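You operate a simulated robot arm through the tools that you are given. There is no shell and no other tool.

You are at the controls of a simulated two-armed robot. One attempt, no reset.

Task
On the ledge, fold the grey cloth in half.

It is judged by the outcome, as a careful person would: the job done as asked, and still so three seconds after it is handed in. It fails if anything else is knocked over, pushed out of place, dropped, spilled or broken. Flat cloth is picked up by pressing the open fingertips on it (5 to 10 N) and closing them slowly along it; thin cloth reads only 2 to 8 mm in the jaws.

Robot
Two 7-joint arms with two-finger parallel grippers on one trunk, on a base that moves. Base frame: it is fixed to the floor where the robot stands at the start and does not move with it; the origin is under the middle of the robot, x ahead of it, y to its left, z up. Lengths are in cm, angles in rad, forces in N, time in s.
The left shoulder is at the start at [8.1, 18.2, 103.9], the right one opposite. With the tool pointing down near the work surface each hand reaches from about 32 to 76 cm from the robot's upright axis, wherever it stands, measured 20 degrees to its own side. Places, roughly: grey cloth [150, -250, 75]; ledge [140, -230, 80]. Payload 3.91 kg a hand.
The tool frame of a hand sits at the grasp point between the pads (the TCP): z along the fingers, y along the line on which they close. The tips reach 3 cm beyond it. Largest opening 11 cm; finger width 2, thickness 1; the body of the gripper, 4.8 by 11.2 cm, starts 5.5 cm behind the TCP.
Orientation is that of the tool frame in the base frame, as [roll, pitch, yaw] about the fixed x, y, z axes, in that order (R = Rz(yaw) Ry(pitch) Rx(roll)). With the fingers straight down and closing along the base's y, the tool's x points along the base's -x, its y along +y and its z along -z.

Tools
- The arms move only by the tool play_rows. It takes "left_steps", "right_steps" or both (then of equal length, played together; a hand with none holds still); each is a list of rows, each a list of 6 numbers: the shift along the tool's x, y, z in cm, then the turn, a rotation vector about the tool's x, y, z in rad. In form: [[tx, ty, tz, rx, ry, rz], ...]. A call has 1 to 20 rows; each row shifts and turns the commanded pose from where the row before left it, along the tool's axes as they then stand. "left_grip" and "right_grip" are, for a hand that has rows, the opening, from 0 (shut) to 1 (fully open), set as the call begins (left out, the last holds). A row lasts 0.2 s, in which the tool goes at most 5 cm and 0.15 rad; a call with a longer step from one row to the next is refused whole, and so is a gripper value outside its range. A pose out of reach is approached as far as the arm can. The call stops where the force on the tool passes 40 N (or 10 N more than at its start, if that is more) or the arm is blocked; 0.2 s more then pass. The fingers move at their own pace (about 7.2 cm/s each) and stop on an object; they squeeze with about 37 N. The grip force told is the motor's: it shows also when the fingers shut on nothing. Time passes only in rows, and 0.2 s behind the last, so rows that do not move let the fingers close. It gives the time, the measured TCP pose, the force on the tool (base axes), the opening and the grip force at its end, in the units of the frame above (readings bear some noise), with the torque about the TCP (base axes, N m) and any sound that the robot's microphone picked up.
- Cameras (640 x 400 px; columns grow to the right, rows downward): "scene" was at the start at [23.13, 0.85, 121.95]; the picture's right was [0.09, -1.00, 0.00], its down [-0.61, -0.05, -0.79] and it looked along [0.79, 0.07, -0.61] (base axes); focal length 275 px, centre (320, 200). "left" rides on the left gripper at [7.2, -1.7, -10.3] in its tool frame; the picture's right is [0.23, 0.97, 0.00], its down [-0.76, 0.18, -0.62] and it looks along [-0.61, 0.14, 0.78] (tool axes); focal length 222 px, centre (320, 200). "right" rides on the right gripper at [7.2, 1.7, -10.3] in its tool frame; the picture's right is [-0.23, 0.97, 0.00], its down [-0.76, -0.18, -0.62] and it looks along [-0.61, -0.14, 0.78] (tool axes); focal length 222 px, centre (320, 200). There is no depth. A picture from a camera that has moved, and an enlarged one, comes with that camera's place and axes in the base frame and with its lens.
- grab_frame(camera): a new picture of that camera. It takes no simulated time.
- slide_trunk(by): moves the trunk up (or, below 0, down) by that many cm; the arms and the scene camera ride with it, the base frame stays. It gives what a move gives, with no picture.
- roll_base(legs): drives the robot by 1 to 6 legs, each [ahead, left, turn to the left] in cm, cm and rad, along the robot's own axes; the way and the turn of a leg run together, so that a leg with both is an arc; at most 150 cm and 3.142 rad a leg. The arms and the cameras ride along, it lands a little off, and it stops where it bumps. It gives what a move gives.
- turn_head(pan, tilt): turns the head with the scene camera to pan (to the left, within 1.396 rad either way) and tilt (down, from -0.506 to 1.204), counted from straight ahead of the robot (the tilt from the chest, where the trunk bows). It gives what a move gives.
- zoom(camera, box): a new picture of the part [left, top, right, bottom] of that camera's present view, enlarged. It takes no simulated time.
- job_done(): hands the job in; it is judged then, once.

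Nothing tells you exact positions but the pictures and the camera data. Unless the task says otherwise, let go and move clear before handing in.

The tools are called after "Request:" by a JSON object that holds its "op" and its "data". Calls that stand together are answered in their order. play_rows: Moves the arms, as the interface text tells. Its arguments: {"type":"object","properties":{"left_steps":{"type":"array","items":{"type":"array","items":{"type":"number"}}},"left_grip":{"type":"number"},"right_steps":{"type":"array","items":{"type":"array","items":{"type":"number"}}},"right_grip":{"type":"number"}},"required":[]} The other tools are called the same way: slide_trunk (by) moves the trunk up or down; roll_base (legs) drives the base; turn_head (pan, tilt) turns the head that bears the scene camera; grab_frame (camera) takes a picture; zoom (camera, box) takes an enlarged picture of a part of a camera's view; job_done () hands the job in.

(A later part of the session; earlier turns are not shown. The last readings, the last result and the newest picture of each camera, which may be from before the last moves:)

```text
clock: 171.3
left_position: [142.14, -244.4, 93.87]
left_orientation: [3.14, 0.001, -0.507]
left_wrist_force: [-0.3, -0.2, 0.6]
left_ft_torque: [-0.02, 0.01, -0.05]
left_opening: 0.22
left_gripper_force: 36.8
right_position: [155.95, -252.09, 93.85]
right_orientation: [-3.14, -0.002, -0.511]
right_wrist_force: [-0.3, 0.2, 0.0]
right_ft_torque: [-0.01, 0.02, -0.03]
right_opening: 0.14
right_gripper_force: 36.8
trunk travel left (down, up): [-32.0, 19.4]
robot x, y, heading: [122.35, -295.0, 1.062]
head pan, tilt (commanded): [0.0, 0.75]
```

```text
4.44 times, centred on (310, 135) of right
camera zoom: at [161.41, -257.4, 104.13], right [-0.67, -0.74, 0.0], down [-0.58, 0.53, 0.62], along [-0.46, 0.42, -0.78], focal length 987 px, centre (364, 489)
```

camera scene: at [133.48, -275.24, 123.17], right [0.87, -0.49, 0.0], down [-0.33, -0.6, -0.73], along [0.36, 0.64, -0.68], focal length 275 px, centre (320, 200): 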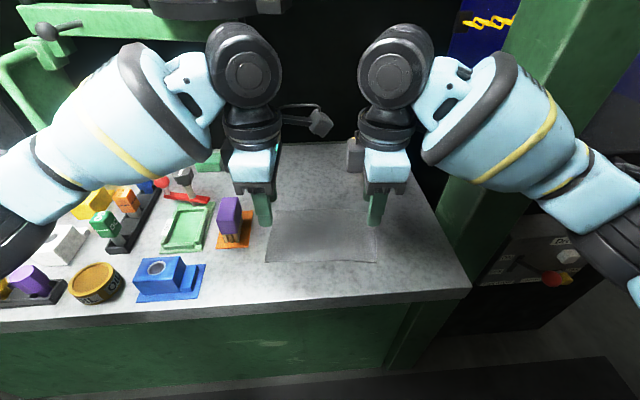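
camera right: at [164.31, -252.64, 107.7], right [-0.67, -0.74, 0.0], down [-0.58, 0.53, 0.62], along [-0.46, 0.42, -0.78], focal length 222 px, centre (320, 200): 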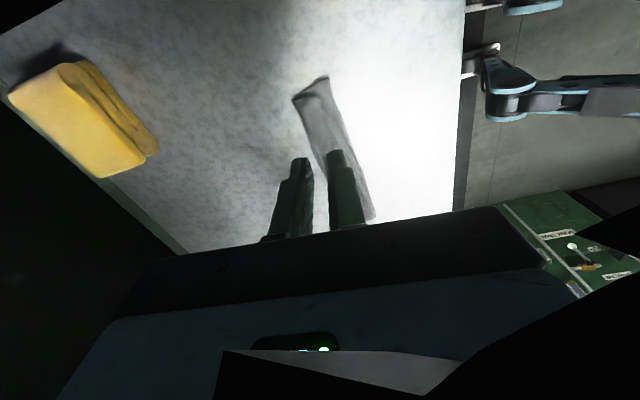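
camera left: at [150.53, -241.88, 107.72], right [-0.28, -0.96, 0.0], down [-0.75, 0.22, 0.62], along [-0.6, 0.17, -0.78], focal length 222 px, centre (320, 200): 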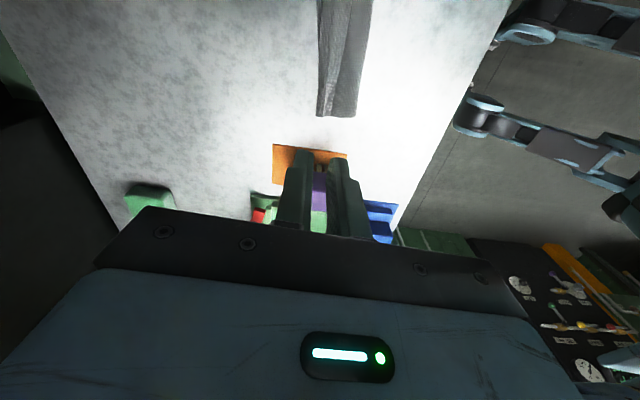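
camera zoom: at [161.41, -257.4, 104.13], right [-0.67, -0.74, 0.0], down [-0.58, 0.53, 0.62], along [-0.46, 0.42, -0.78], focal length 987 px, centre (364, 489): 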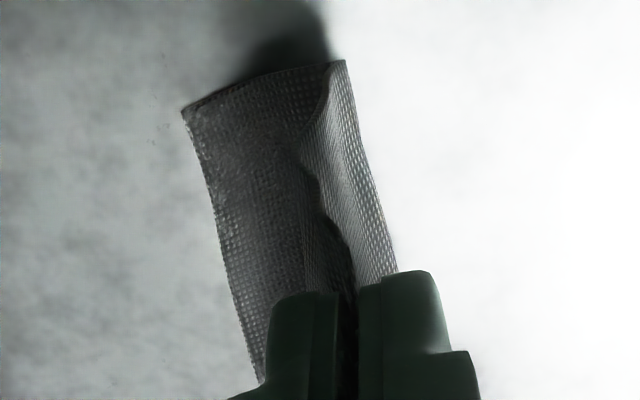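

The left hand holds the cloth about 2 cm inside the edge with a flap on the near side; the right holds the edge itself. I'll lift the cloth clear, carry it forward, and re-lay it flat from the far edge toward me.

Request:
{"op": "play_rows", "data": {"left_steps": [[0, 0, -0.6, 0, 0, 0], [0, 0, -0.6, 0, 0, 0], [0, 0, -0.6, 0, 0, 0], [0, 0, -0.6, 0, 0, 0], [0, 0, -0.6, 0, 0, 0], [0, -1, 0, 0, 0, 0], [0, -1, 0, 0, 0, 0], [0, -1, 0, 0, 0, 0], [0, -1, 0, 0, 0, 0], [0, -1, 0, 0, 0, 0], [0, -1, 0, 0, 0, 0], [0, -1, 0, 0, 0, 0], [0, -1, 0, 0, 0, 0], [0, -1, 0, 0, 0, 0], [0, -1, 0, 0, 0, 0], [0, 0, 0, 0, 0, 0], [0, 0, 0, 0, 0, 0]], "right_steps": [[0, 0, -1, 0, 0, 0], [0, 0, -1, 0, 0, 0], [0, 0, -1, 0, 0, 0], [0, 0, -1, 0, 0, 0], [0, 0, -1, 0, 0, 0], [0, -1, 0, 0, 0, 0], [0, -1, 0, 0, 0, 0], [0, -1, 0, 0, 0, 0], [0, -1, 0, 0, 0, 0], [0, -1, 0, 0, 0, 0], [0, -1, 0, 0, 0, 0], [0, -1, 0, 0, 0, 0], [0, -1, 0, 0, 0, 0], [0, -1, 0, 0, 0, 0], [0, -1, 0, 0, 0, 0], [0, 0, 0, 0, 0, 0], [0, 0, 0, 0, 0, 0]]}}

Request:
{"op": "grab_frame", "data": {"camera": "scene"}}

Request:
{"op": "zoom", "data": {"camera": "scene", "box": [240, 140, 400, 250]}}

Request:
{"op": "grab_frame", "data": {"camera": "left"}}

Request:
{"op": "grab_frame", "data": {"camera": "right"}}

```text
clock: 174.9
left_position: [147.14, -235.67, 96.84]
left_orientation: [3.14, -0.001, -0.508]
left_wrist_force: [0.2, -0.5, 0.6]
left_ft_torque: [0.03, 0.03, -0.03]
left_opening: 0.18
left_gripper_force: 37.1
right_position: [161.02, -243.24, 98.93]
right_orientation: [-3.139, 0.0, -0.51]
right_wrist_force: [-0.5, -0.1, -0.4]
right_ft_torque: [-0.03, 0.01, 0.0]
right_opening: 0.13
right_gripper_force: 36.5
trunk travel left (down, up): [-32.0, 19.4]
robot x, y, heading: [122.44, -294.86, 1.063]
head pan, tilt (commanded): [0.0, 0.75]
```

```text
taken
camera scene: at [133.46, -275.29, 123.18], right [0.87, -0.49, 0.0], down [-0.33, -0.6, -0.73], along [0.36, 0.64, -0.68], focal length 275 px, centre (320, 200)
```

scene: 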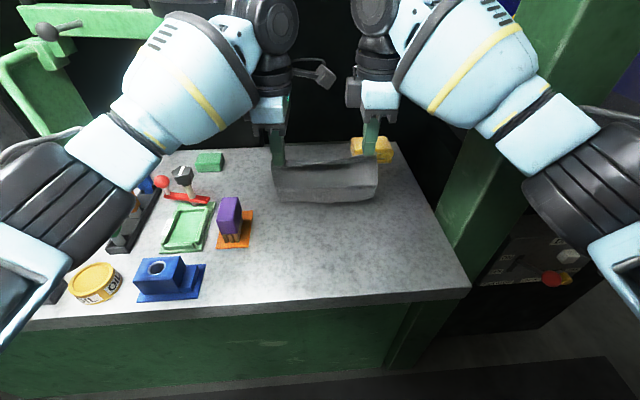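

```text
3.64 times, centred on (320, 195) of scene
camera zoom: at [133.46, -275.29, 123.18], right [0.87, -0.49, 0.0], down [-0.33, -0.6, -0.73], along [0.36, 0.64, -0.68], focal length 1002 px, centre (320, 218)
```

zoom: 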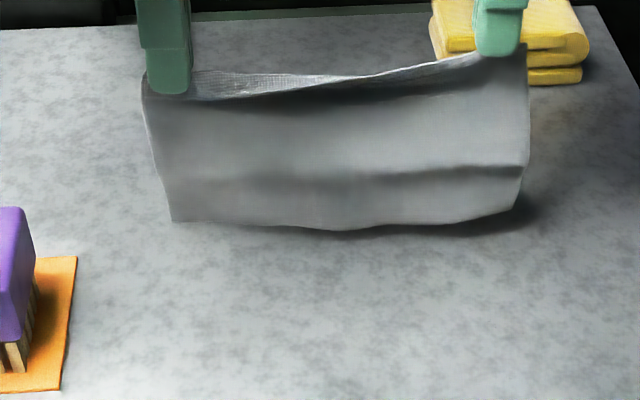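

```text
taken
camera left: at [154.27, -237.7, 107.17], right [-0.28, -0.96, 0.0], down [-0.75, 0.22, 0.62], along [-0.6, 0.17, -0.78], focal length 222 px, centre (320, 200)
```

left: 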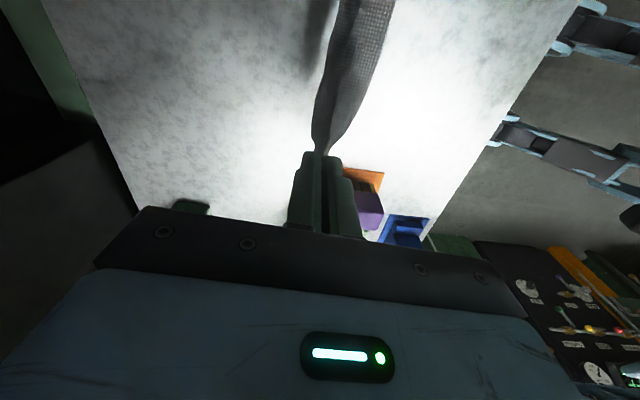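

```text
taken
camera right: at [166.51, -248.46, 109.25], right [-0.67, -0.74, 0.0], down [-0.58, 0.53, 0.62], along [-0.46, 0.42, -0.78], focal length 222 px, centre (320, 200)
```

right: 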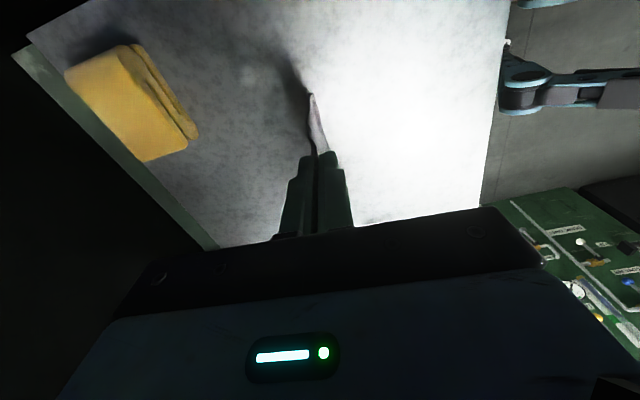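

The cloth hangs as a clean sheet. I lower until its far edge touches the ledge, then lay it down moving toward me at the same rate as I lower.

Request:
{"op": "play_rows", "data": {"left_steps": [[0, 0, 0.5, 0, 0, 0], [0, 0, 0.5, 0, 0, 0], [0, 0, 0.4, 0, 0, 0], [0, 0, 0.2, 0, 0, 0], [0, 1, 1, 0, 0, 0], [0, 1, 1, 0, 0, 0], [0, 1, 1, 0, 0, 0], [0, 1, 1, 0, 0, 0], [0, 1, 1, 0, 0, 0], [0, 1, 1, 0, 0, 0], [0, 0, 0, 0, 0, 0], [0, 0, 0, 0, 0, 0]], "right_steps": [[0, 0, 0.7, 0, 0, 0], [0, 0, 0.8, 0, 0, 0], [0, 0, 0.8, 0, 0, 0], [0, 0, 0.5, 0, 0, 0], [0, 1.05, 1.05, 0, 0, 0], [0, 1.05, 1.05, 0, 0, 0], [0, 1.05, 1.05, 0, 0, 0], [0, 1.05, 1.05, 0, 0, 0], [0, 1.05, 1.05, 0, 0, 0], [0, 1.05, 1.05, 0, 0, 0], [0, 0, 0, 0, 0, 0], [0, 0, 0, 0, 0, 0]]}}

Request:
{"op": "zoom", "data": {"camera": "scene", "box": [240, 150, 400, 260]}}

Request:
{"op": "zoom", "data": {"camera": "left", "box": [200, 0, 440, 230]}}

Request:
{"op": "zoom", "data": {"camera": "right", "box": [180, 60, 420, 230]}}

```text
clock: 177.5
left_position: [144.42, -240.93, 89.46]
left_orientation: [3.139, 0.001, -0.507]
left_wrist_force: [0.2, 0.4, 0.7]
left_ft_torque: [0.01, -0.03, -0.03]
left_opening: 0.19
left_gripper_force: 37.4
right_position: [157.94, -248.94, 89.78]
right_orientation: [-3.14, 0.0, -0.51]
right_wrist_force: [-0.8, -0.2, 0.3]
right_ft_torque: [-0.02, 0.03, 0.0]
right_opening: 0.12
right_gripper_force: 37.0
trunk travel left (down, up): [-32.0, 19.4]
robot x, y, heading: [122.48, -295.09, 1.063]
head pan, tilt (commanded): [0.0, 0.75]
```

```text
3.64 times, centred on (320, 205) of scene
camera zoom: at [133.45, -275.3, 123.18], right [0.87, -0.49, 0.0], down [-0.33, -0.6, -0.73], along [0.36, 0.64, -0.68], focal length 1002 px, centre (320, 182)
```

zoom: 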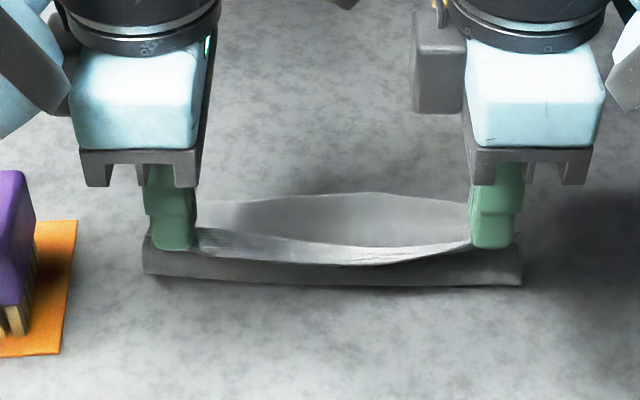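

```text
1.74 times, centred on (320, 115) of left
camera zoom: at [151.44, -242.94, 99.68], right [-0.28, -0.96, 0.0], down [-0.75, 0.22, 0.62], along [-0.6, 0.17, -0.78], focal length 386 px, centre (320, 348)
```

zoom: 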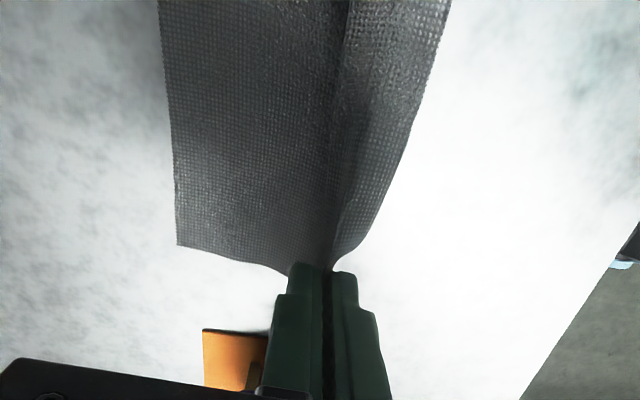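

```text
2.35 times, centred on (300, 145) of right
camera zoom: at [163.44, -253.99, 100.05], right [-0.67, -0.74, 0.0], down [-0.58, 0.53, 0.62], along [-0.46, 0.42, -0.78], focal length 523 px, centre (367, 329)
```

zoom: 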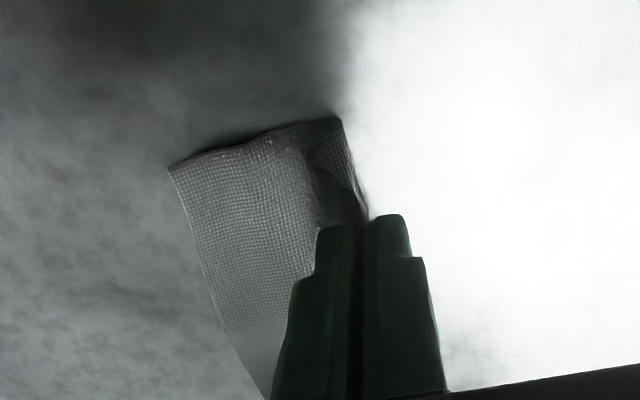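

The far half now lies flat with the far edge at about 42 cm. I keep laying the rest down toward me, pulling a little past to straighten the left flap.

Request:
{"op": "play_rows", "data": {"left_steps": [[0, 0.5, 0.5, 0, 0, 0], [0, 0.5, 0.5, 0, 0, 0], [0, 0.5, 0.5, 0, 0, 0], [0, 0.5, 0.5, 0, 0, 0], [0, 0.6, 0, 0, 0, 0], [0, 0.6, 0, 0, 0, 0], [0, 0.6, 0, 0, 0, 0], [0, 0.6, 0, 0, 0, 0], [0, 0, 0, 0, 0, 0]], "right_steps": [[0, 1.0, 0.6, 0, 0, 0], [0, 1.0, 0.6, 0, 0, 0], [0, 1.0, 0.6, 0, 0, 0], [0, 1.0, 0.6, 0, 0, 0], [0, 0.1, 0.4, 0, 0, 0], [0, 0.1, 0.4, 0, 0, 0], [0, 0.1, 0.4, 0, 0, 0], [0, 0.1, 0.3, 0, 0, 0], [0, 0, 0, 0, 0, 0]]}}

Request:
{"op": "zoom", "data": {"camera": "scene", "box": [240, 150, 400, 260]}}

Request:
{"op": "zoom", "data": {"camera": "left", "box": [200, 0, 440, 230]}}

Request:
{"op": "zoom", "data": {"camera": "right", "box": [180, 60, 420, 230]}}

```text
clock: 179.5
left_position: [142.05, -244.8, 87.34]
left_orientation: [3.14, 0.0, -0.507]
left_wrist_force: [0.5, -0.4, 0.3]
left_ft_torque: [0.0, -0.01, -0.02]
left_opening: 0.2
left_gripper_force: 37.0
right_position: [155.72, -252.82, 85.9]
right_orientation: [-3.14, 0.002, -0.51]
right_wrist_force: [-0.6, -0.2, 1.3]
right_ft_torque: [-0.01, 0.0, -0.02]
right_opening: 0.14
right_gripper_force: 37.1
trunk travel left (down, up): [-32.0, 19.4]
robot x, y, heading: [122.39, -294.71, 1.058]
head pan, tilt (commanded): [0.0, 0.75]
```

```text
3.64 times, centred on (320, 205) of scene
camera zoom: at [133.46, -275.3, 123.18], right [0.87, -0.49, 0.0], down [-0.33, -0.6, -0.73], along [0.36, 0.64, -0.68], focal length 1002 px, centre (320, 182)
```

zoom: 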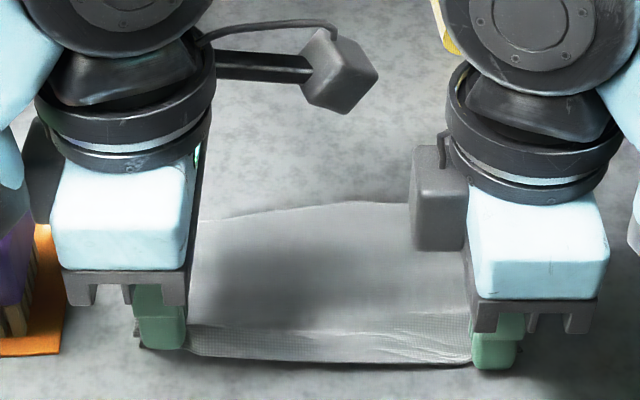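

```text
1.74 times, centred on (320, 115) of left
camera zoom: at [149.06, -246.82, 97.59], right [-0.28, -0.96, 0.0], down [-0.75, 0.22, 0.62], along [-0.6, 0.17, -0.78], focal length 386 px, centre (320, 348)
```

zoom: 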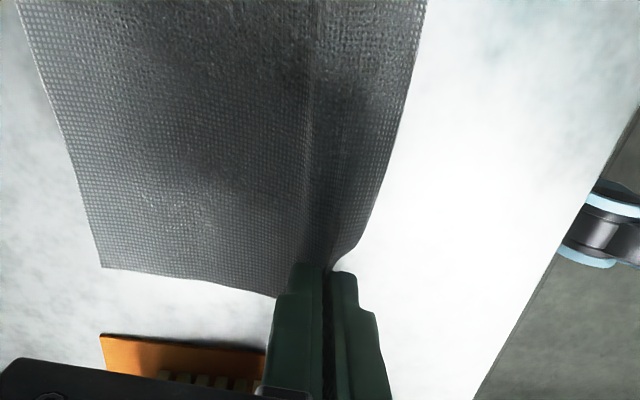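

```text
2.35 times, centred on (300, 145) of right
camera zoom: at [161.24, -257.9, 96.17], right [-0.67, -0.74, 0.0], down [-0.58, 0.53, 0.62], along [-0.46, 0.42, -0.78], focal length 523 px, centre (367, 329)
```

zoom: 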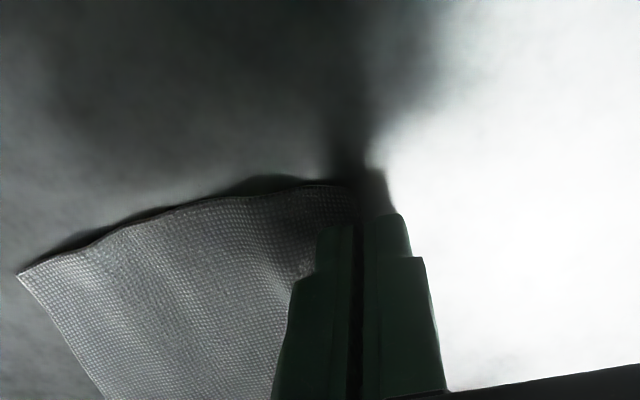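

The cloth is open and flat again with the right hand still holding the very edge. I lower the left, release only it, and lift a little to re-grasp at the edge.

Request:
{"op": "play_rows", "data": {"left_steps": [[0, -0.2, 0.45, 0, 0, 0], [0, -0.2, 0.45, 0, 0, 0], [0, -0.2, 0.45, 0, 0, 0], [0, -0.1, 0.4, 0, 0, 0], [0, 0, 0, 0, 0, 0]]}}

Request:
{"op": "play_rows", "data": {"left_steps": [[0, 0, 0, 0, 0, 0], [0, 0, 0, 0, 0, 0]], "left_grip": 0.1}}

Request:
{"op": "play_rows", "data": {"left_steps": [[0, 0, -0.5, 0, 0, 0], [0, 0, -1, 0, 0, 0], [0, 0, -1.5, 0, 0, 0], [0, 0, 0, 0, 0, 0]], "left_grip": 0.18}}

Request:
{"op": "zoom", "data": {"camera": "left", "box": [220, 20, 440, 230]}}

Request:
{"op": "zoom", "data": {"camera": "scene", "box": [240, 160, 400, 270]}}

```text
clock: 180.7
left_position: [142.31, -244.16, 85.48]
left_orientation: [3.14, 0.0, -0.507]
left_wrist_force: [-0.1, 0.2, 0.2]
left_ft_torque: [0.0, -0.01, -0.02]
left_opening: 0.16
left_gripper_force: 37.2
right_position: [155.81, -252.83, 85.93]
right_orientation: [-3.139, 0.0, -0.51]
right_wrist_force: [-0.2, -0.1, 0.1]
right_ft_torque: [0.0, 0.03, 0.02]
right_opening: 0.15
right_gripper_force: 37.3
trunk travel left (down, up): [-32.0, 19.4]
robot x, y, heading: [122.54, -294.76, 1.058]
head pan, tilt (commanded): [0.0, 0.75]
```

```text
clock: 181.3
left_position: [142.35, -244.22, 85.46]
left_orientation: [3.138, 0.0, -0.508]
left_wrist_force: [0.5, -0.2, 0.1]
left_ft_torque: [0.01, 0.03, 0.0]
left_opening: 1.1
left_gripper_force: 0.1
right_position: [155.7, -252.76, 85.87]
right_orientation: [-3.139, 0.0, -0.509]
right_wrist_force: [0.1, 0.5, 0.1]
right_ft_torque: [-0.01, 0.04, -0.01]
right_opening: 0.15
right_gripper_force: 36.8
trunk travel left (down, up): [-32.0, 19.4]
robot x, y, heading: [122.75, -294.76, 1.057]
head pan, tilt (commanded): [0.0, 0.75]
```

```text
clock: 182.3
left_position: [142.32, -244.15, 88.43]
left_orientation: [3.141, -0.001, -0.508]
left_wrist_force: [-1.1, -0.1, 0.6]
left_ft_torque: [0.01, 0.03, -0.01]
left_opening: 1.99
left_gripper_force: 0.2
right_position: [155.77, -252.81, 85.73]
right_orientation: [-3.139, 0.0, -0.511]
right_wrist_force: [-1.0, 0.7, 0.3]
right_ft_torque: [0.01, -0.01, -0.02]
right_opening: 0.15
right_gripper_force: 37.2
trunk travel left (down, up): [-32.0, 19.4]
robot x, y, heading: [122.38, -294.98, 1.06]
head pan, tilt (commanded): [0.0, 0.75]
```

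```text
1.90 times, centred on (330, 125) of left
camera zoom: at [149.53, -246.08, 98.78], right [-0.28, -0.96, 0.0], down [-0.75, 0.22, 0.62], along [-0.6, 0.17, -0.78], focal length 423 px, centre (301, 343)
```

zoom: 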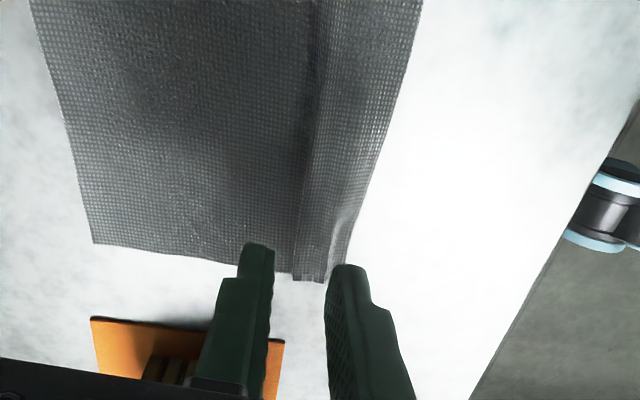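

```text
3.64 times, centred on (320, 215) of scene
camera zoom: at [133.45, -275.29, 123.18], right [0.87, -0.49, 0.0], down [-0.33, -0.6, -0.73], along [0.36, 0.64, -0.68], focal length 1002 px, centre (320, 146)
```

zoom: 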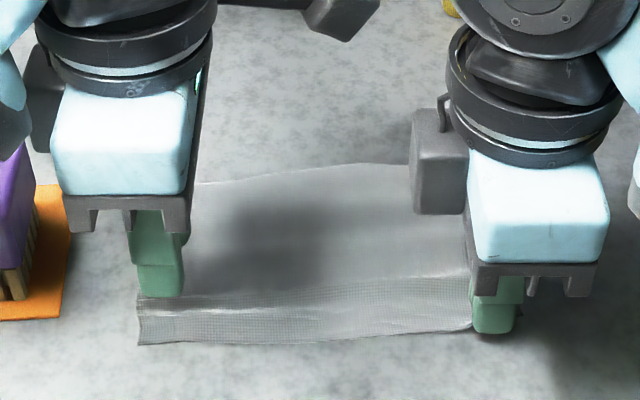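

Perfect, the cloth is flat again and open at the left. I position the left fingers at the near edge, close to the corner, and check before touching.

Request:
{"op": "play_rows", "data": {"left_steps": [[-0.4, 0.6, 0, 0, 0, 0], [0, 0.6, 0, 0, 0, 0], [0, 0, 1, 0, 0, 0], [0, 0, 1, 0, 0, 0], [0, 0, 0.5, 0, 0, 0], [0, 0, 0, 0, 0, 0]]}}

Request:
{"op": "zoom", "data": {"camera": "left", "box": [250, 70, 420, 230]}}

Request:
{"op": "zoom", "data": {"camera": "scene", "box": [240, 180, 400, 290]}}

```text
clock: 183.7
left_position: [141.42, -244.86, 86.1]
left_orientation: [3.141, 0.001, -0.508]
left_wrist_force: [0.2, 0.2, 0.1]
left_ft_torque: [-0.03, 0.01, 0.0]
left_opening: 1.99
left_gripper_force: 0.1
right_position: [155.8, -252.83, 85.8]
right_orientation: [-3.14, 0.0, -0.509]
right_wrist_force: [0.2, -0.5, -0.1]
right_ft_torque: [0.0, -0.01, 0.02]
right_opening: 0.15
right_gripper_force: 36.8
trunk travel left (down, up): [-32.0, 19.4]
robot x, y, heading: [122.55, -294.4, 1.057]
head pan, tilt (commanded): [0.0, 0.75]
```

```text
2.50 times, centred on (335, 150) of left
camera zoom: at [148.52, -246.84, 96.47], right [-0.28, -0.96, 0.0], down [-0.75, 0.22, 0.62], along [-0.6, 0.17, -0.78], focal length 555 px, centre (282, 325)
```

zoom: 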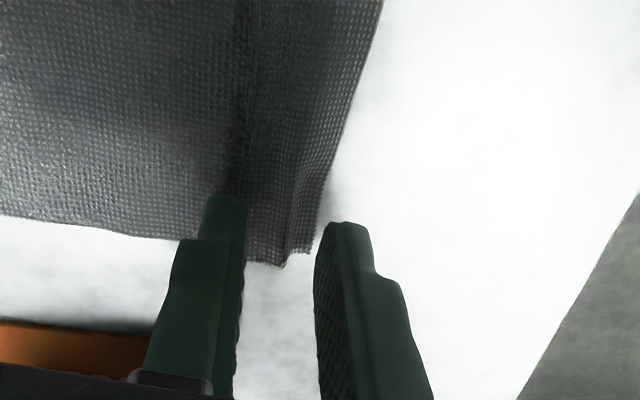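

```text
3.64 times, centred on (320, 235) of scene
camera zoom: at [133.46, -275.3, 123.18], right [0.87, -0.49, 0.0], down [-0.33, -0.6, -0.73], along [0.36, 0.64, -0.68], focal length 1002 px, centre (320, 73)
```

zoom: 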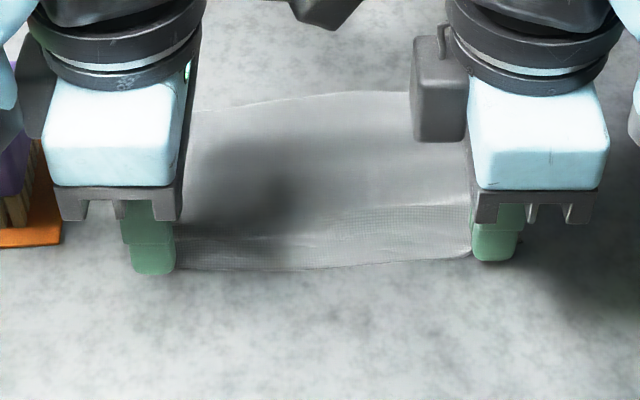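

The near finger is about 0.3 cm outside the edge; I move forward 0.5 cm and touch down lightly.

Request:
{"op": "play_rows", "data": {"left_steps": [[0, -0.5, 0, 0, 0, 0], [0, 0, 0.4, 0, 0, 0], [0, 0, 0.3, 0, 0, 0], [0, 0, 0.1, 0, 0, 0], [0, 0, 0, 0, 0, 0]]}}

Request:
{"op": "play_rows", "data": {"left_steps": [[0, 0, 0.08, 0, 0, 0], [0, 0, 0, 0, 0, 0]]}}

Request:
{"op": "play_rows", "data": {"left_steps": [[0, 0, 0.06, 0, 0, 0], [0, 0, 0, 0, 0, 0]]}}

Request:
{"op": "zoom", "data": {"camera": "left", "box": [250, 70, 420, 230]}}

```text
clock: 184.9
left_position: [141.88, -244.46, 85.29]
left_orientation: [3.14, 0.0, -0.507]
left_wrist_force: [0.7, 0.1, 0.7]
left_ft_torque: [-0.01, 0.01, 0.01]
left_opening: 1.96
left_gripper_force: 0.1
right_position: [155.72, -252.68, 85.9]
right_orientation: [-3.139, -0.001, -0.509]
right_wrist_force: [0.2, -0.6, 0.0]
right_ft_torque: [-0.03, -0.01, -0.02]
right_opening: 0.16
right_gripper_force: 36.9
trunk travel left (down, up): [-32.0, 19.4]
robot x, y, heading: [122.81, -294.73, 1.063]
head pan, tilt (commanded): [0.0, 0.75]
```

```text
clock: 185.5
left_position: [141.81, -244.44, 85.25]
left_orientation: [3.139, 0.001, -0.509]
left_wrist_force: [-0.6, -0.5, 1.7]
left_ft_torque: [0.02, -0.03, 0.01]
left_opening: 2.0
left_gripper_force: 0.0
right_position: [155.68, -252.69, 85.95]
right_orientation: [-3.139, 0.0, -0.51]
right_wrist_force: [-0.5, 0.4, 0.2]
right_ft_torque: [0.02, 0.06, 0.0]
right_opening: 0.15
right_gripper_force: 36.6
trunk travel left (down, up): [-32.0, 19.4]
robot x, y, heading: [122.43, -294.57, 1.057]
head pan, tilt (commanded): [0.0, 0.75]
```

```text
clock: 186.1
left_position: [141.79, -244.53, 85.1]
left_orientation: [-3.141, 0.0, -0.508]
left_wrist_force: [-0.8, 0.1, 4.3]
left_ft_torque: [0.04, 0.0, 0.0]
left_opening: 1.99
left_gripper_force: 0.1
right_position: [155.77, -252.68, 85.9]
right_orientation: [-3.14, 0.002, -0.51]
right_wrist_force: [-0.1, 0.8, -0.2]
right_ft_torque: [0.02, 0.02, -0.01]
right_opening: 0.16
right_gripper_force: 36.7
trunk travel left (down, up): [-32.0, 19.4]
robot x, y, heading: [122.33, -295.03, 1.064]
head pan, tilt (commanded): [0.0, 0.75]
```

```text
2.50 times, centred on (335, 150) of left
camera zoom: at [148.91, -246.53, 95.48], right [-0.28, -0.96, 0.0], down [-0.75, 0.22, 0.62], along [-0.6, 0.17, -0.78], focal length 555 px, centre (282, 325)
```

zoom: 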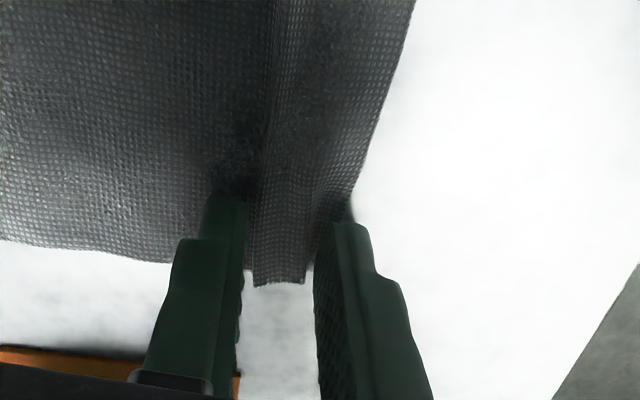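

Light contact at 4 N with the edge right at the near finger. I close in stages.

Request:
{"op": "play_rows", "data": {"left_steps": [[0, 0, 0.02, 0, 0, 0]], "left_grip": 0.15}}

Request:
{"op": "play_rows", "data": {"left_steps": [[0, 0, 0, 0, 0, 0]], "left_grip": 0.12}}

Request:
{"op": "zoom", "data": {"camera": "left", "box": [250, 70, 420, 230]}}

Request:
{"op": "play_rows", "data": {"left_steps": [[0, 0, 0, 0, 0, 0]], "left_grip": 0.09}}

Request:
{"op": "play_rows", "data": {"left_steps": [[0, 0, 0, 0, 0, 0]], "left_grip": 0.06}}

Request:
{"op": "zoom", "data": {"camera": "left", "box": [250, 70, 420, 230]}}

```text
clock: 186.5
left_position: [141.79, -244.52, 85.06]
left_orientation: [3.141, 0.0, -0.511]
left_wrist_force: [0.3, 0.4, 3.6]
left_ft_torque: [0.02, -0.03, 0.03]
left_opening: 1.66
left_gripper_force: 0.0
right_position: [155.7, -252.89, 85.84]
right_orientation: [-3.14, -0.001, -0.51]
right_wrist_force: [0.0, 0.5, -0.2]
right_ft_torque: [0.01, 0.03, 0.0]
right_opening: 0.14
right_gripper_force: 37.1
trunk travel left (down, up): [-32.0, 19.4]
robot x, y, heading: [122.94, -294.94, 1.057]
head pan, tilt (commanded): [0.0, 0.75]
```

```text
clock: 186.9
left_position: [141.82, -244.65, 85.09]
left_orientation: [3.14, 0.0, -0.51]
left_wrist_force: [-0.5, -0.6, 3.5]
left_ft_torque: [0.0, 0.0, -0.02]
left_opening: 1.29
left_gripper_force: 0.1
right_position: [155.78, -252.74, 85.82]
right_orientation: [-3.141, 0.001, -0.51]
right_wrist_force: [0.2, 0.2, -0.1]
right_ft_torque: [-0.04, -0.01, -0.04]
right_opening: 0.14
right_gripper_force: 37.2
trunk travel left (down, up): [-32.0, 19.4]
robot x, y, heading: [122.25, -295.15, 1.06]
head pan, tilt (commanded): [0.0, 0.75]
```

```text
2.50 times, centred on (335, 150) of left
camera zoom: at [148.89, -246.58, 95.48], right [-0.28, -0.96, 0.0], down [-0.75, 0.22, 0.62], along [-0.6, 0.17, -0.78], focal length 555 px, centre (282, 325)
```

zoom: 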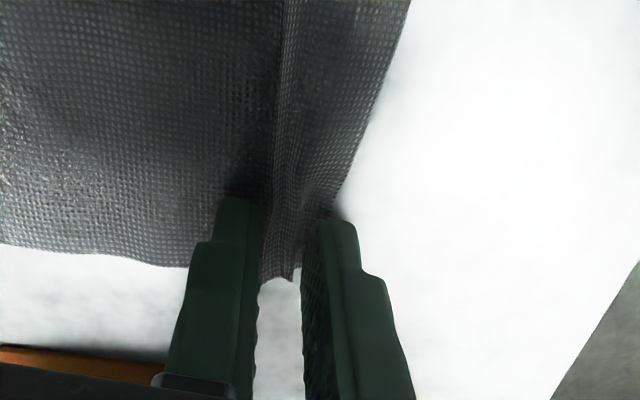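

```text
clock: 187.3
left_position: [141.81, -244.55, 85.1]
left_orientation: [-3.141, 0.0, -0.506]
left_wrist_force: [0.4, 0.7, 3.2]
left_ft_torque: [0.0, 0.01, -0.03]
left_opening: 0.96
left_gripper_force: 0.0
right_position: [155.85, -252.61, 85.85]
right_orientation: [-3.14, 0.001, -0.51]
right_wrist_force: [0.3, 0.8, -0.1]
right_ft_torque: [0.01, 0.0, 0.01]
right_opening: 0.14
right_gripper_force: 37.0
trunk travel left (down, up): [-32.0, 19.4]
robot x, y, heading: [122.43, -294.81, 1.061]
head pan, tilt (commanded): [0.0, 0.75]
```

```text
clock: 187.7
left_position: [141.87, -244.54, 85.21]
left_orientation: [3.142, 0.0, -0.507]
left_wrist_force: [0.1, -0.3, 4.1]
left_ft_torque: [0.04, -0.01, 0.0]
left_opening: 0.65
left_gripper_force: 0.1
right_position: [155.77, -252.79, 85.81]
right_orientation: [-3.141, -0.001, -0.507]
right_wrist_force: [-0.2, -0.6, -0.7]
right_ft_torque: [-0.01, 0.01, -0.01]
right_opening: 0.14
right_gripper_force: 37.6
trunk travel left (down, up): [-32.0, 19.4]
robot x, y, heading: [122.47, -294.88, 1.06]
head pan, tilt (commanded): [0.0, 0.75]
```

```text
2.50 times, centred on (335, 150) of left
camera zoom: at [148.88, -246.56, 95.48], right [-0.28, -0.96, 0.0], down [-0.75, 0.22, 0.62], along [-0.6, 0.17, -0.78], focal length 555 px, centre (282, 325)
```

zoom: 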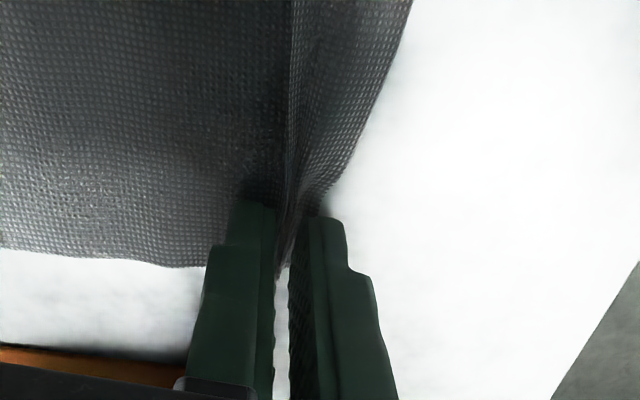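

The edge runs right into the jaws. I close fully, then lift both hands slightly and check.

Request:
{"op": "play_rows", "data": {"left_steps": [[0, 0, 0, 0, 0, 0]], "left_grip": 0.03}}

Request:
{"op": "play_rows", "data": {"left_steps": [[0, 0, 0, 0, 0, 0], [0, 0, 0, 0, 0, 0]], "left_grip": 0.0}}

Request:
{"op": "play_rows", "data": {"left_steps": [[0, 0, -0.5, 0, 0, 0], [0, 0, -0.5, 0, 0, 0], [0, 0, -0.5, 0, 0, 0], [0, 0, -0.5, 0, 0, 0], [0, 0, 0, 0, 0, 0]], "right_steps": [[0, 0, -0.3, 0, 0, 0], [0, 0, -0.3, 0, 0, 0], [0, 0, -0.3, 0, 0, 0], [0, 0, -0.4, 0, 0, 0], [0, 0, 0, 0, 0, 0]]}}

Request:
{"op": "zoom", "data": {"camera": "scene", "box": [240, 170, 400, 280]}}

Request:
{"op": "zoom", "data": {"camera": "left", "box": [250, 70, 420, 230]}}

Request:
{"op": "zoom", "data": {"camera": "right", "box": [200, 60, 400, 230]}}

```text
clock: 188.1
left_position: [141.72, -244.44, 85.12]
left_orientation: [-3.14, -0.001, -0.509]
left_wrist_force: [0.2, -0.7, 3.2]
left_ft_torque: [0.0, 0.0, 0.02]
left_opening: 0.45
left_gripper_force: 0.7
right_position: [155.82, -252.8, 85.9]
right_orientation: [-3.139, 0.0, -0.512]
right_wrist_force: [0.0, 0.2, 0.1]
right_ft_torque: [-0.05, 0.01, 0.01]
right_opening: 0.16
right_gripper_force: 37.4
trunk travel left (down, up): [-32.0, 19.4]
robot x, y, heading: [122.66, -294.9, 1.062]
head pan, tilt (commanded): [0.0, 0.75]
```

```text
clock: 188.7
left_position: [141.74, -244.52, 85.13]
left_orientation: [-3.141, 0.001, -0.509]
left_wrist_force: [-0.9, -0.6, 3.4]
left_ft_torque: [0.02, 0.01, -0.04]
left_opening: 0.29
left_gripper_force: 37.2
right_position: [155.73, -252.87, 85.86]
right_orientation: [-3.139, 0.0, -0.509]
right_wrist_force: [0.1, -0.9, -0.1]
right_ft_torque: [-0.03, -0.01, -0.02]
right_opening: 0.13
right_gripper_force: 36.9
trunk travel left (down, up): [-32.0, 19.4]
robot x, y, heading: [122.37, -294.87, 1.059]
head pan, tilt (commanded): [0.0, 0.75]
```

```text
clock: 189.9
left_position: [141.78, -244.51, 87.0]
left_orientation: [3.139, 0.0, -0.507]
left_wrist_force: [-0.5, 0.7, -0.1]
left_ft_torque: [-0.01, -0.01, -0.03]
left_opening: 0.28
left_gripper_force: 37.3
right_position: [155.64, -252.72, 87.13]
right_orientation: [-3.14, -0.002, -0.51]
right_wrist_force: [0.5, -0.8, -0.3]
right_ft_torque: [-0.03, 0.02, -0.02]
right_opening: 0.15
right_gripper_force: 37.0
trunk travel left (down, up): [-32.0, 19.4]
robot x, y, heading: [122.51, -294.89, 1.063]
head pan, tilt (commanded): [0.0, 0.75]
```

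```text
3.64 times, centred on (320, 225) of scene
camera zoom: at [133.45, -275.3, 123.18], right [0.87, -0.49, 0.0], down [-0.33, -0.6, -0.73], along [0.36, 0.64, -0.68], focal length 1002 px, centre (320, 109)
```

zoom: 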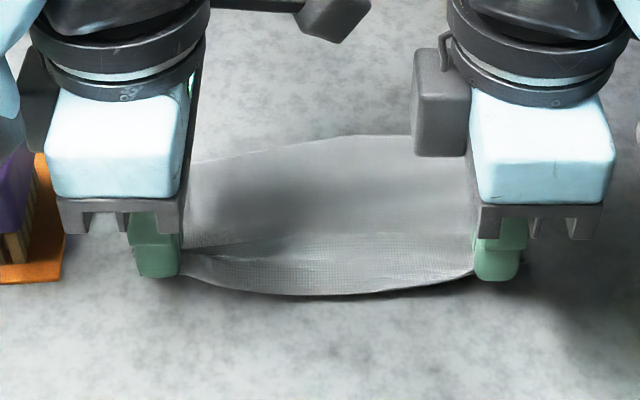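

```text
2.50 times, centred on (335, 150) of left
camera zoom: at [148.89, -246.53, 97.36], right [-0.28, -0.96, 0.0], down [-0.75, 0.22, 0.62], along [-0.6, 0.17, -0.78], focal length 555 px, centre (282, 325)
```

zoom: 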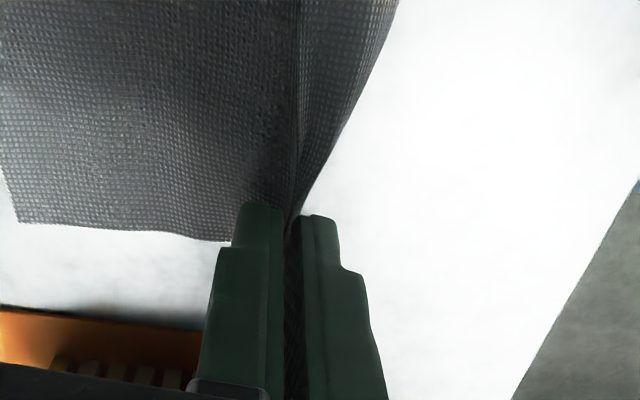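

```text
2.35 times, centred on (300, 145) of right
camera zoom: at [161.19, -257.89, 97.51], right [-0.67, -0.74, 0.0], down [-0.58, 0.53, 0.62], along [-0.46, 0.42, -0.78], focal length 523 px, centre (367, 329)
```

zoom: 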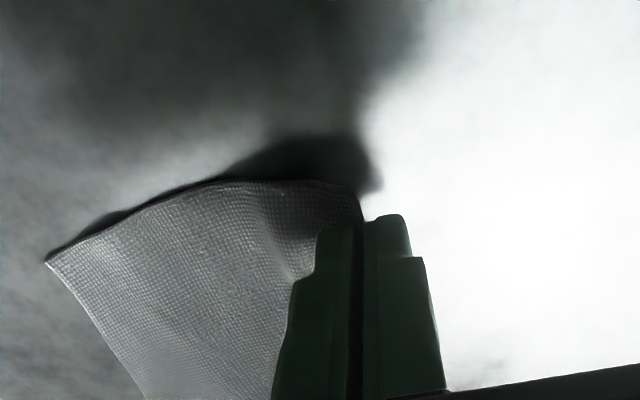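

Both hands now hold the near edge cleanly. Before folding I take out the slack: pull back toward me a little (more on the left, where the far corner lags) and spread the hands slightly.

Request:
{"op": "play_rows", "data": {"left_steps": [[-0.1, 0.4, 0.2, 0, 0, 0], [-0.1, 0.4, 0.2, 0, 0, 0], [-0.1, 0.4, 0.2, 0, 0, 0], [-0.1, 0.4, 0.2, 0, 0, 0], [0, 0.4, 0, 0, 0, 0], [0, 0.3, 0, 0, 0, 0], [0, 0, 0, 0, 0, 0]], "right_steps": [[0.1, 0.3, 0.2, 0, 0, 0], [0.1, 0.3, 0.2, 0, 0, 0], [0.1, 0.3, 0.2, 0, 0, 0], [0.1, 0.3, 0.2, 0, 0, 0], [0, 0.2, 0, 0, 0, 0], [0, 0.1, 0, 0, 0, 0], [0, 0, 0, 0, 0, 0]]}}

Request:
{"op": "zoom", "data": {"camera": "scene", "box": [240, 170, 400, 280]}}

Request:
{"op": "grab_frame", "data": {"camera": "left"}}

Request:
{"op": "grab_frame", "data": {"camera": "right"}}

```text
clock: 191.5
left_position: [140.22, -246.42, 86.3]
left_orientation: [3.139, -0.001, -0.509]
left_wrist_force: [0.4, -0.4, -0.2]
left_ft_torque: [0.0, -0.02, -0.01]
left_opening: 0.27
left_gripper_force: 36.8
right_position: [155.28, -254.12, 86.33]
right_orientation: [-3.141, 0.0, -0.509]
right_wrist_force: [-0.2, 0.1, -0.3]
right_ft_torque: [0.02, -0.03, -0.01]
right_opening: 0.15
right_gripper_force: 37.2
trunk travel left (down, up): [-32.0, 19.4]
robot x, y, heading: [122.87, -294.54, 1.063]
head pan, tilt (commanded): [0.0, 0.75]
```

```text
3.64 times, centred on (320, 225) of scene
camera zoom: at [133.45, -275.3, 123.18], right [0.87, -0.49, 0.0], down [-0.33, -0.6, -0.73], along [0.36, 0.64, -0.68], focal length 1002 px, centre (320, 109)
```

zoom: 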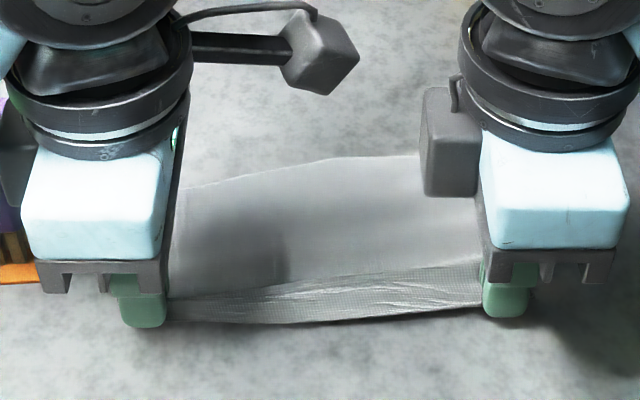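

```text
taken
camera left: at [147.32, -248.33, 96.59], right [-0.28, -0.96, 0.0], down [-0.75, 0.22, 0.62], along [-0.6, 0.17, -0.78], focal length 222 px, centre (320, 200)
```

left: 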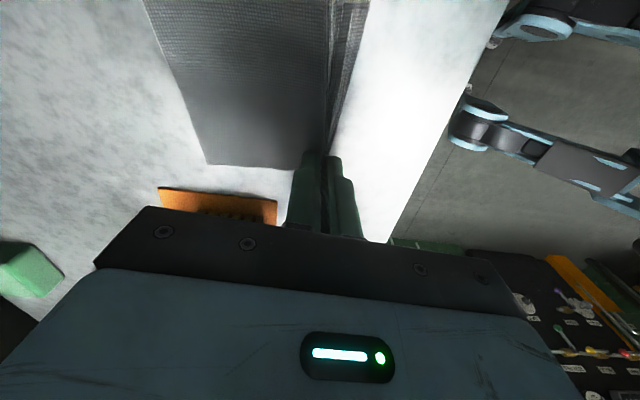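

```text
taken
camera right: at [160.78, -259.33, 96.62], right [-0.67, -0.74, 0.0], down [-0.58, 0.53, 0.62], along [-0.46, 0.42, -0.78], focal length 222 px, centre (320, 200)
```

right: 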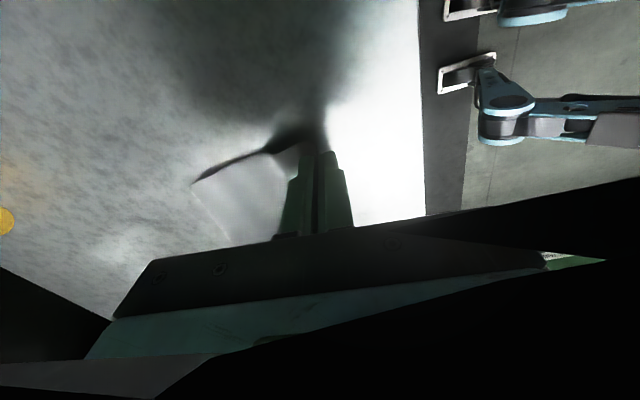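

The far-left corner followed the left hand fully, so the left jaws must hold a thick bunch (2.8 mm, about three layers). I lay the left down, release it, and look again.

Request:
{"op": "play_rows", "data": {"left_steps": [[0, -0.3, 0.3, 0, 0, 0], [0, -0.3, 0.3, 0, 0, 0], [0, -0.3, 0.3, 0, 0, 0], [0, 0, 0, 0, 0, 0]]}}

Request:
{"op": "play_rows", "data": {"left_steps": [[0, 0, 0, 0, 0, 0], [0, 0, 0, 0, 0, 0]], "left_grip": 0.15}}

Request:
{"op": "play_rows", "data": {"left_steps": [[0, 0, -0.5, 0, 0, 0], [0, 0, -1, 0, 0, 0], [0, 0, -2, 0, 0, 0], [0, 0, -2, 0, 0, 0], [0, 0, -2, 0, 0, 0]]}}

Request:
{"op": "zoom", "data": {"camera": "left", "box": [180, 0, 440, 200]}}

Request:
{"op": "zoom", "data": {"camera": "scene", "box": [240, 170, 400, 280]}}

```text
clock: 192.5
left_position: [140.67, -245.58, 85.33]
left_orientation: [3.139, -0.002, -0.508]
left_wrist_force: [0.2, -0.6, 0.3]
left_ft_torque: [-0.02, 0.01, 0.02]
left_opening: 0.28
left_gripper_force: 37.1
right_position: [155.32, -254.21, 86.26]
right_orientation: [-3.14, 0.001, -0.51]
right_wrist_force: [-0.5, 0.7, 0.2]
right_ft_torque: [0.03, 0.02, 0.03]
right_opening: 0.13
right_gripper_force: 37.5
trunk travel left (down, up): [-32.0, 19.4]
robot x, y, heading: [122.63, -294.94, 1.063]
head pan, tilt (commanded): [0.0, 0.75]
```

```text
clock: 193.1
left_position: [140.69, -245.55, 85.5]
left_orientation: [3.139, 0.001, -0.508]
left_wrist_force: [-0.3, 0.7, -0.8]
left_ft_torque: [-0.01, 0.0, 0.0]
left_opening: 1.66
left_gripper_force: 0.0
right_position: [155.25, -254.1, 86.29]
right_orientation: [-3.141, 0.0, -0.511]
right_wrist_force: [-1.0, -0.3, 0.1]
right_ft_torque: [-0.02, 0.03, 0.02]
right_opening: 0.13
right_gripper_force: 37.0
trunk travel left (down, up): [-32.0, 19.4]
robot x, y, heading: [122.88, -294.6, 1.061]
head pan, tilt (commanded): [0.0, 0.75]
```

```text
clock: 194.3
left_position: [140.59, -245.83, 93.04]
left_orientation: [3.14, 0.0, -0.508]
left_wrist_force: [-0.1, 0.7, 0.9]
left_ft_torque: [0.03, 0.0, 0.0]
left_opening: 1.66
left_gripper_force: 0.2
right_position: [155.38, -254.22, 86.25]
right_orientation: [-3.14, 0.0, -0.51]
right_wrist_force: [0.3, -0.6, -0.3]
right_ft_torque: [-0.03, 0.04, -0.02]
right_opening: 0.15
right_gripper_force: 37.0
trunk travel left (down, up): [-32.0, 19.4]
robot x, y, heading: [122.53, -294.72, 1.064]
head pan, tilt (commanded): [0.0, 0.75]
```

```text
2.00 times, centred on (310, 100) of left
camera zoom: at [147.68, -247.77, 103.31], right [-0.28, -0.96, 0.0], down [-0.75, 0.22, 0.62], along [-0.6, 0.17, -0.78], focal length 444 px, centre (340, 400)
```

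zoom: 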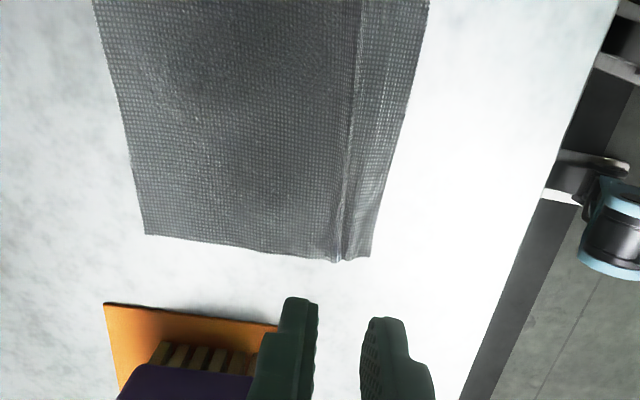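

```text
3.64 times, centred on (320, 225) of scene
camera zoom: at [133.45, -275.32, 123.18], right [0.87, -0.49, 0.0], down [-0.33, -0.6, -0.73], along [0.36, 0.64, -0.68], focal length 1002 px, centre (320, 109)
```

zoom: 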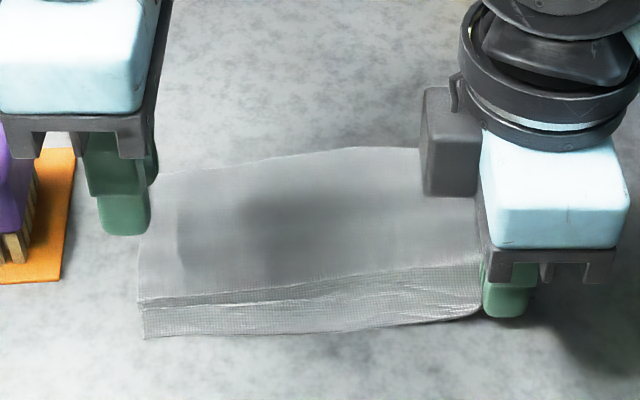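

Now it's nearly flat, with only a small pleat about 1.5 cm from the near edge on the left. I aim the left fingers at the strip between pleat and edge, with a narrow 1.2 cm opening.

Request:
{"op": "play_rows", "data": {"left_steps": [[0.6, 0.8, 0, 0, 0, 0], [0.6, 0.84, 0, 0, 0, 0], [0, 0, 2, 0, 0, 0], [0, 0, 2, 0, 0, 0], [0, 0, 2, 0, 0, 0], [0, 0, 1.0, 0, 0, 0], [0, 0, 0, 0, 0, 0]], "left_grip": 0.11}}

Request:
{"op": "zoom", "data": {"camera": "left", "box": [250, 70, 420, 230]}}

Request:
{"op": "zoom", "data": {"camera": "scene", "box": [240, 180, 400, 290]}}

```text
clock: 195.9
left_position: [140.8, -247.75, 85.75]
left_orientation: [3.141, 0.0, -0.509]
left_wrist_force: [0.6, 0.5, 0.5]
left_ft_torque: [0.0, -0.03, 0.01]
left_opening: 1.23
left_gripper_force: 0.1
right_position: [155.33, -254.17, 86.31]
right_orientation: [-3.139, 0.0, -0.511]
right_wrist_force: [-0.1, -0.1, 0.3]
right_ft_torque: [-0.02, 0.01, 0.02]
right_opening: 0.1
right_gripper_force: 37.2
trunk travel left (down, up): [-32.0, 19.4]
robot x, y, heading: [123.04, -295.07, 1.06]
head pan, tilt (commanded): [0.0, 0.75]
```

```text
2.50 times, centred on (335, 150) of left
camera zoom: at [147.92, -249.75, 96.04], right [-0.28, -0.96, 0.0], down [-0.75, 0.22, 0.62], along [-0.6, 0.17, -0.78], focal length 555 px, centre (282, 325)
```

zoom: 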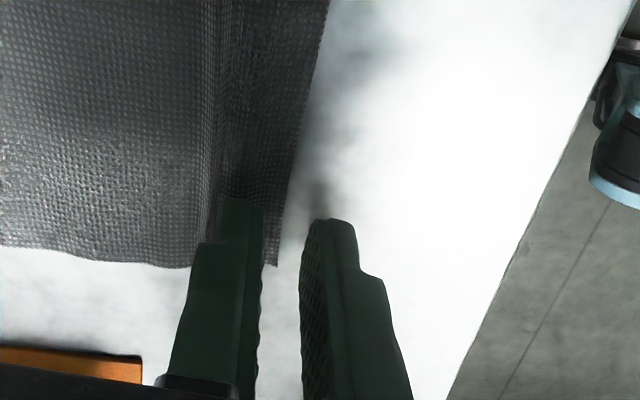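

```text
3.64 times, centred on (320, 235) of scene
camera zoom: at [133.45, -275.3, 123.18], right [0.87, -0.49, 0.0], down [-0.33, -0.6, -0.73], along [0.36, 0.64, -0.68], focal length 1002 px, centre (320, 73)
```

zoom: 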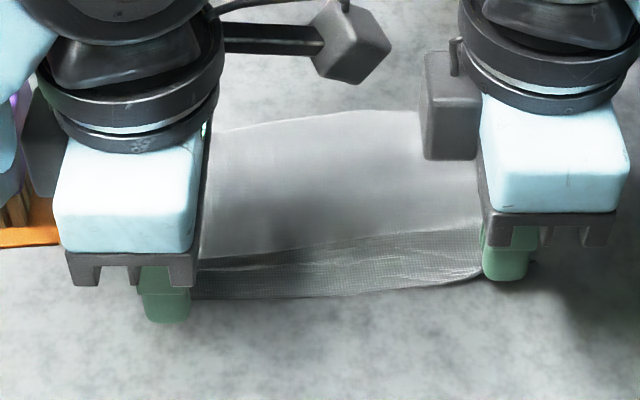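

The near finger is 0.75 cm outside the edge and the far finger sits just on the strip. I shift forward 0.2 cm and touch down to about 6–7 N.

Request:
{"op": "play_rows", "data": {"left_steps": [[0, -0.2, 0.3, 0, 0, 0], [0, 0, 0.2, 0, 0, 0], [0, 0, 0.1, 0, 0, 0], [0, 0, 0, 0, 0, 0]]}}

Request:
{"op": "play_rows", "data": {"left_steps": [[0, 0, 0.06, 0, 0, 0], [0, 0, 0, 0, 0, 0]]}}

Request:
{"op": "play_rows", "data": {"left_steps": [[0, 0, 0.05, 0, 0, 0], [0, 0, 0, 0, 0, 0]]}}

```text
clock: 196.9
left_position: [140.94, -247.31, 85.16]
left_orientation: [3.14, 0.001, -0.509]
left_wrist_force: [-0.1, 0.2, 0.6]
left_ft_torque: [-0.01, 0.0, -0.03]
left_opening: 1.21
left_gripper_force: 0.1
right_position: [155.3, -254.04, 86.37]
right_orientation: [-3.141, 0.0, -0.509]
right_wrist_force: [-0.6, 0.0, 0.2]
right_ft_torque: [0.0, 0.04, 0.03]
right_opening: 0.15
right_gripper_force: 37.2
trunk travel left (down, up): [-32.0, 19.4]
robot x, y, heading: [122.59, -294.98, 1.062]
head pan, tilt (commanded): [0.0, 0.75]
```

```text
clock: 197.5
left_position: [140.96, -247.47, 85.14]
left_orientation: [3.14, 0.0, -0.508]
left_wrist_force: [0.8, -0.2, 0.1]
left_ft_torque: [0.02, 0.01, 0.0]
left_opening: 1.22
left_gripper_force: 0.0
right_position: [155.2, -254.07, 86.31]
right_orientation: [-3.14, 0.0, -0.51]
right_wrist_force: [0.1, -1.1, 0.2]
right_ft_torque: [0.01, 0.0, 0.02]
right_opening: 0.12
right_gripper_force: 36.8
trunk travel left (down, up): [-32.0, 19.4]
robot x, y, heading: [122.3, -295.02, 1.058]
head pan, tilt (commanded): [0.0, 0.75]
```

```text
clock: 198.1
left_position: [141.0, -247.37, 85.3]
left_orientation: [-3.142, 0.0, -0.508]
left_wrist_force: [-0.5, 0.5, 2.1]
left_ft_torque: [0.03, 0.01, -0.02]
left_opening: 1.2
left_gripper_force: 0.0
right_position: [155.26, -254.26, 86.3]
right_orientation: [-3.141, 0.001, -0.508]
right_wrist_force: [0.8, 0.2, 0.1]
right_ft_torque: [-0.04, 0.01, -0.01]
right_opening: 0.14
right_gripper_force: 37.3
trunk travel left (down, up): [-32.0, 19.4]
robot x, y, heading: [122.76, -294.62, 1.063]
head pan, tilt (commanded): [0.0, 0.75]
```

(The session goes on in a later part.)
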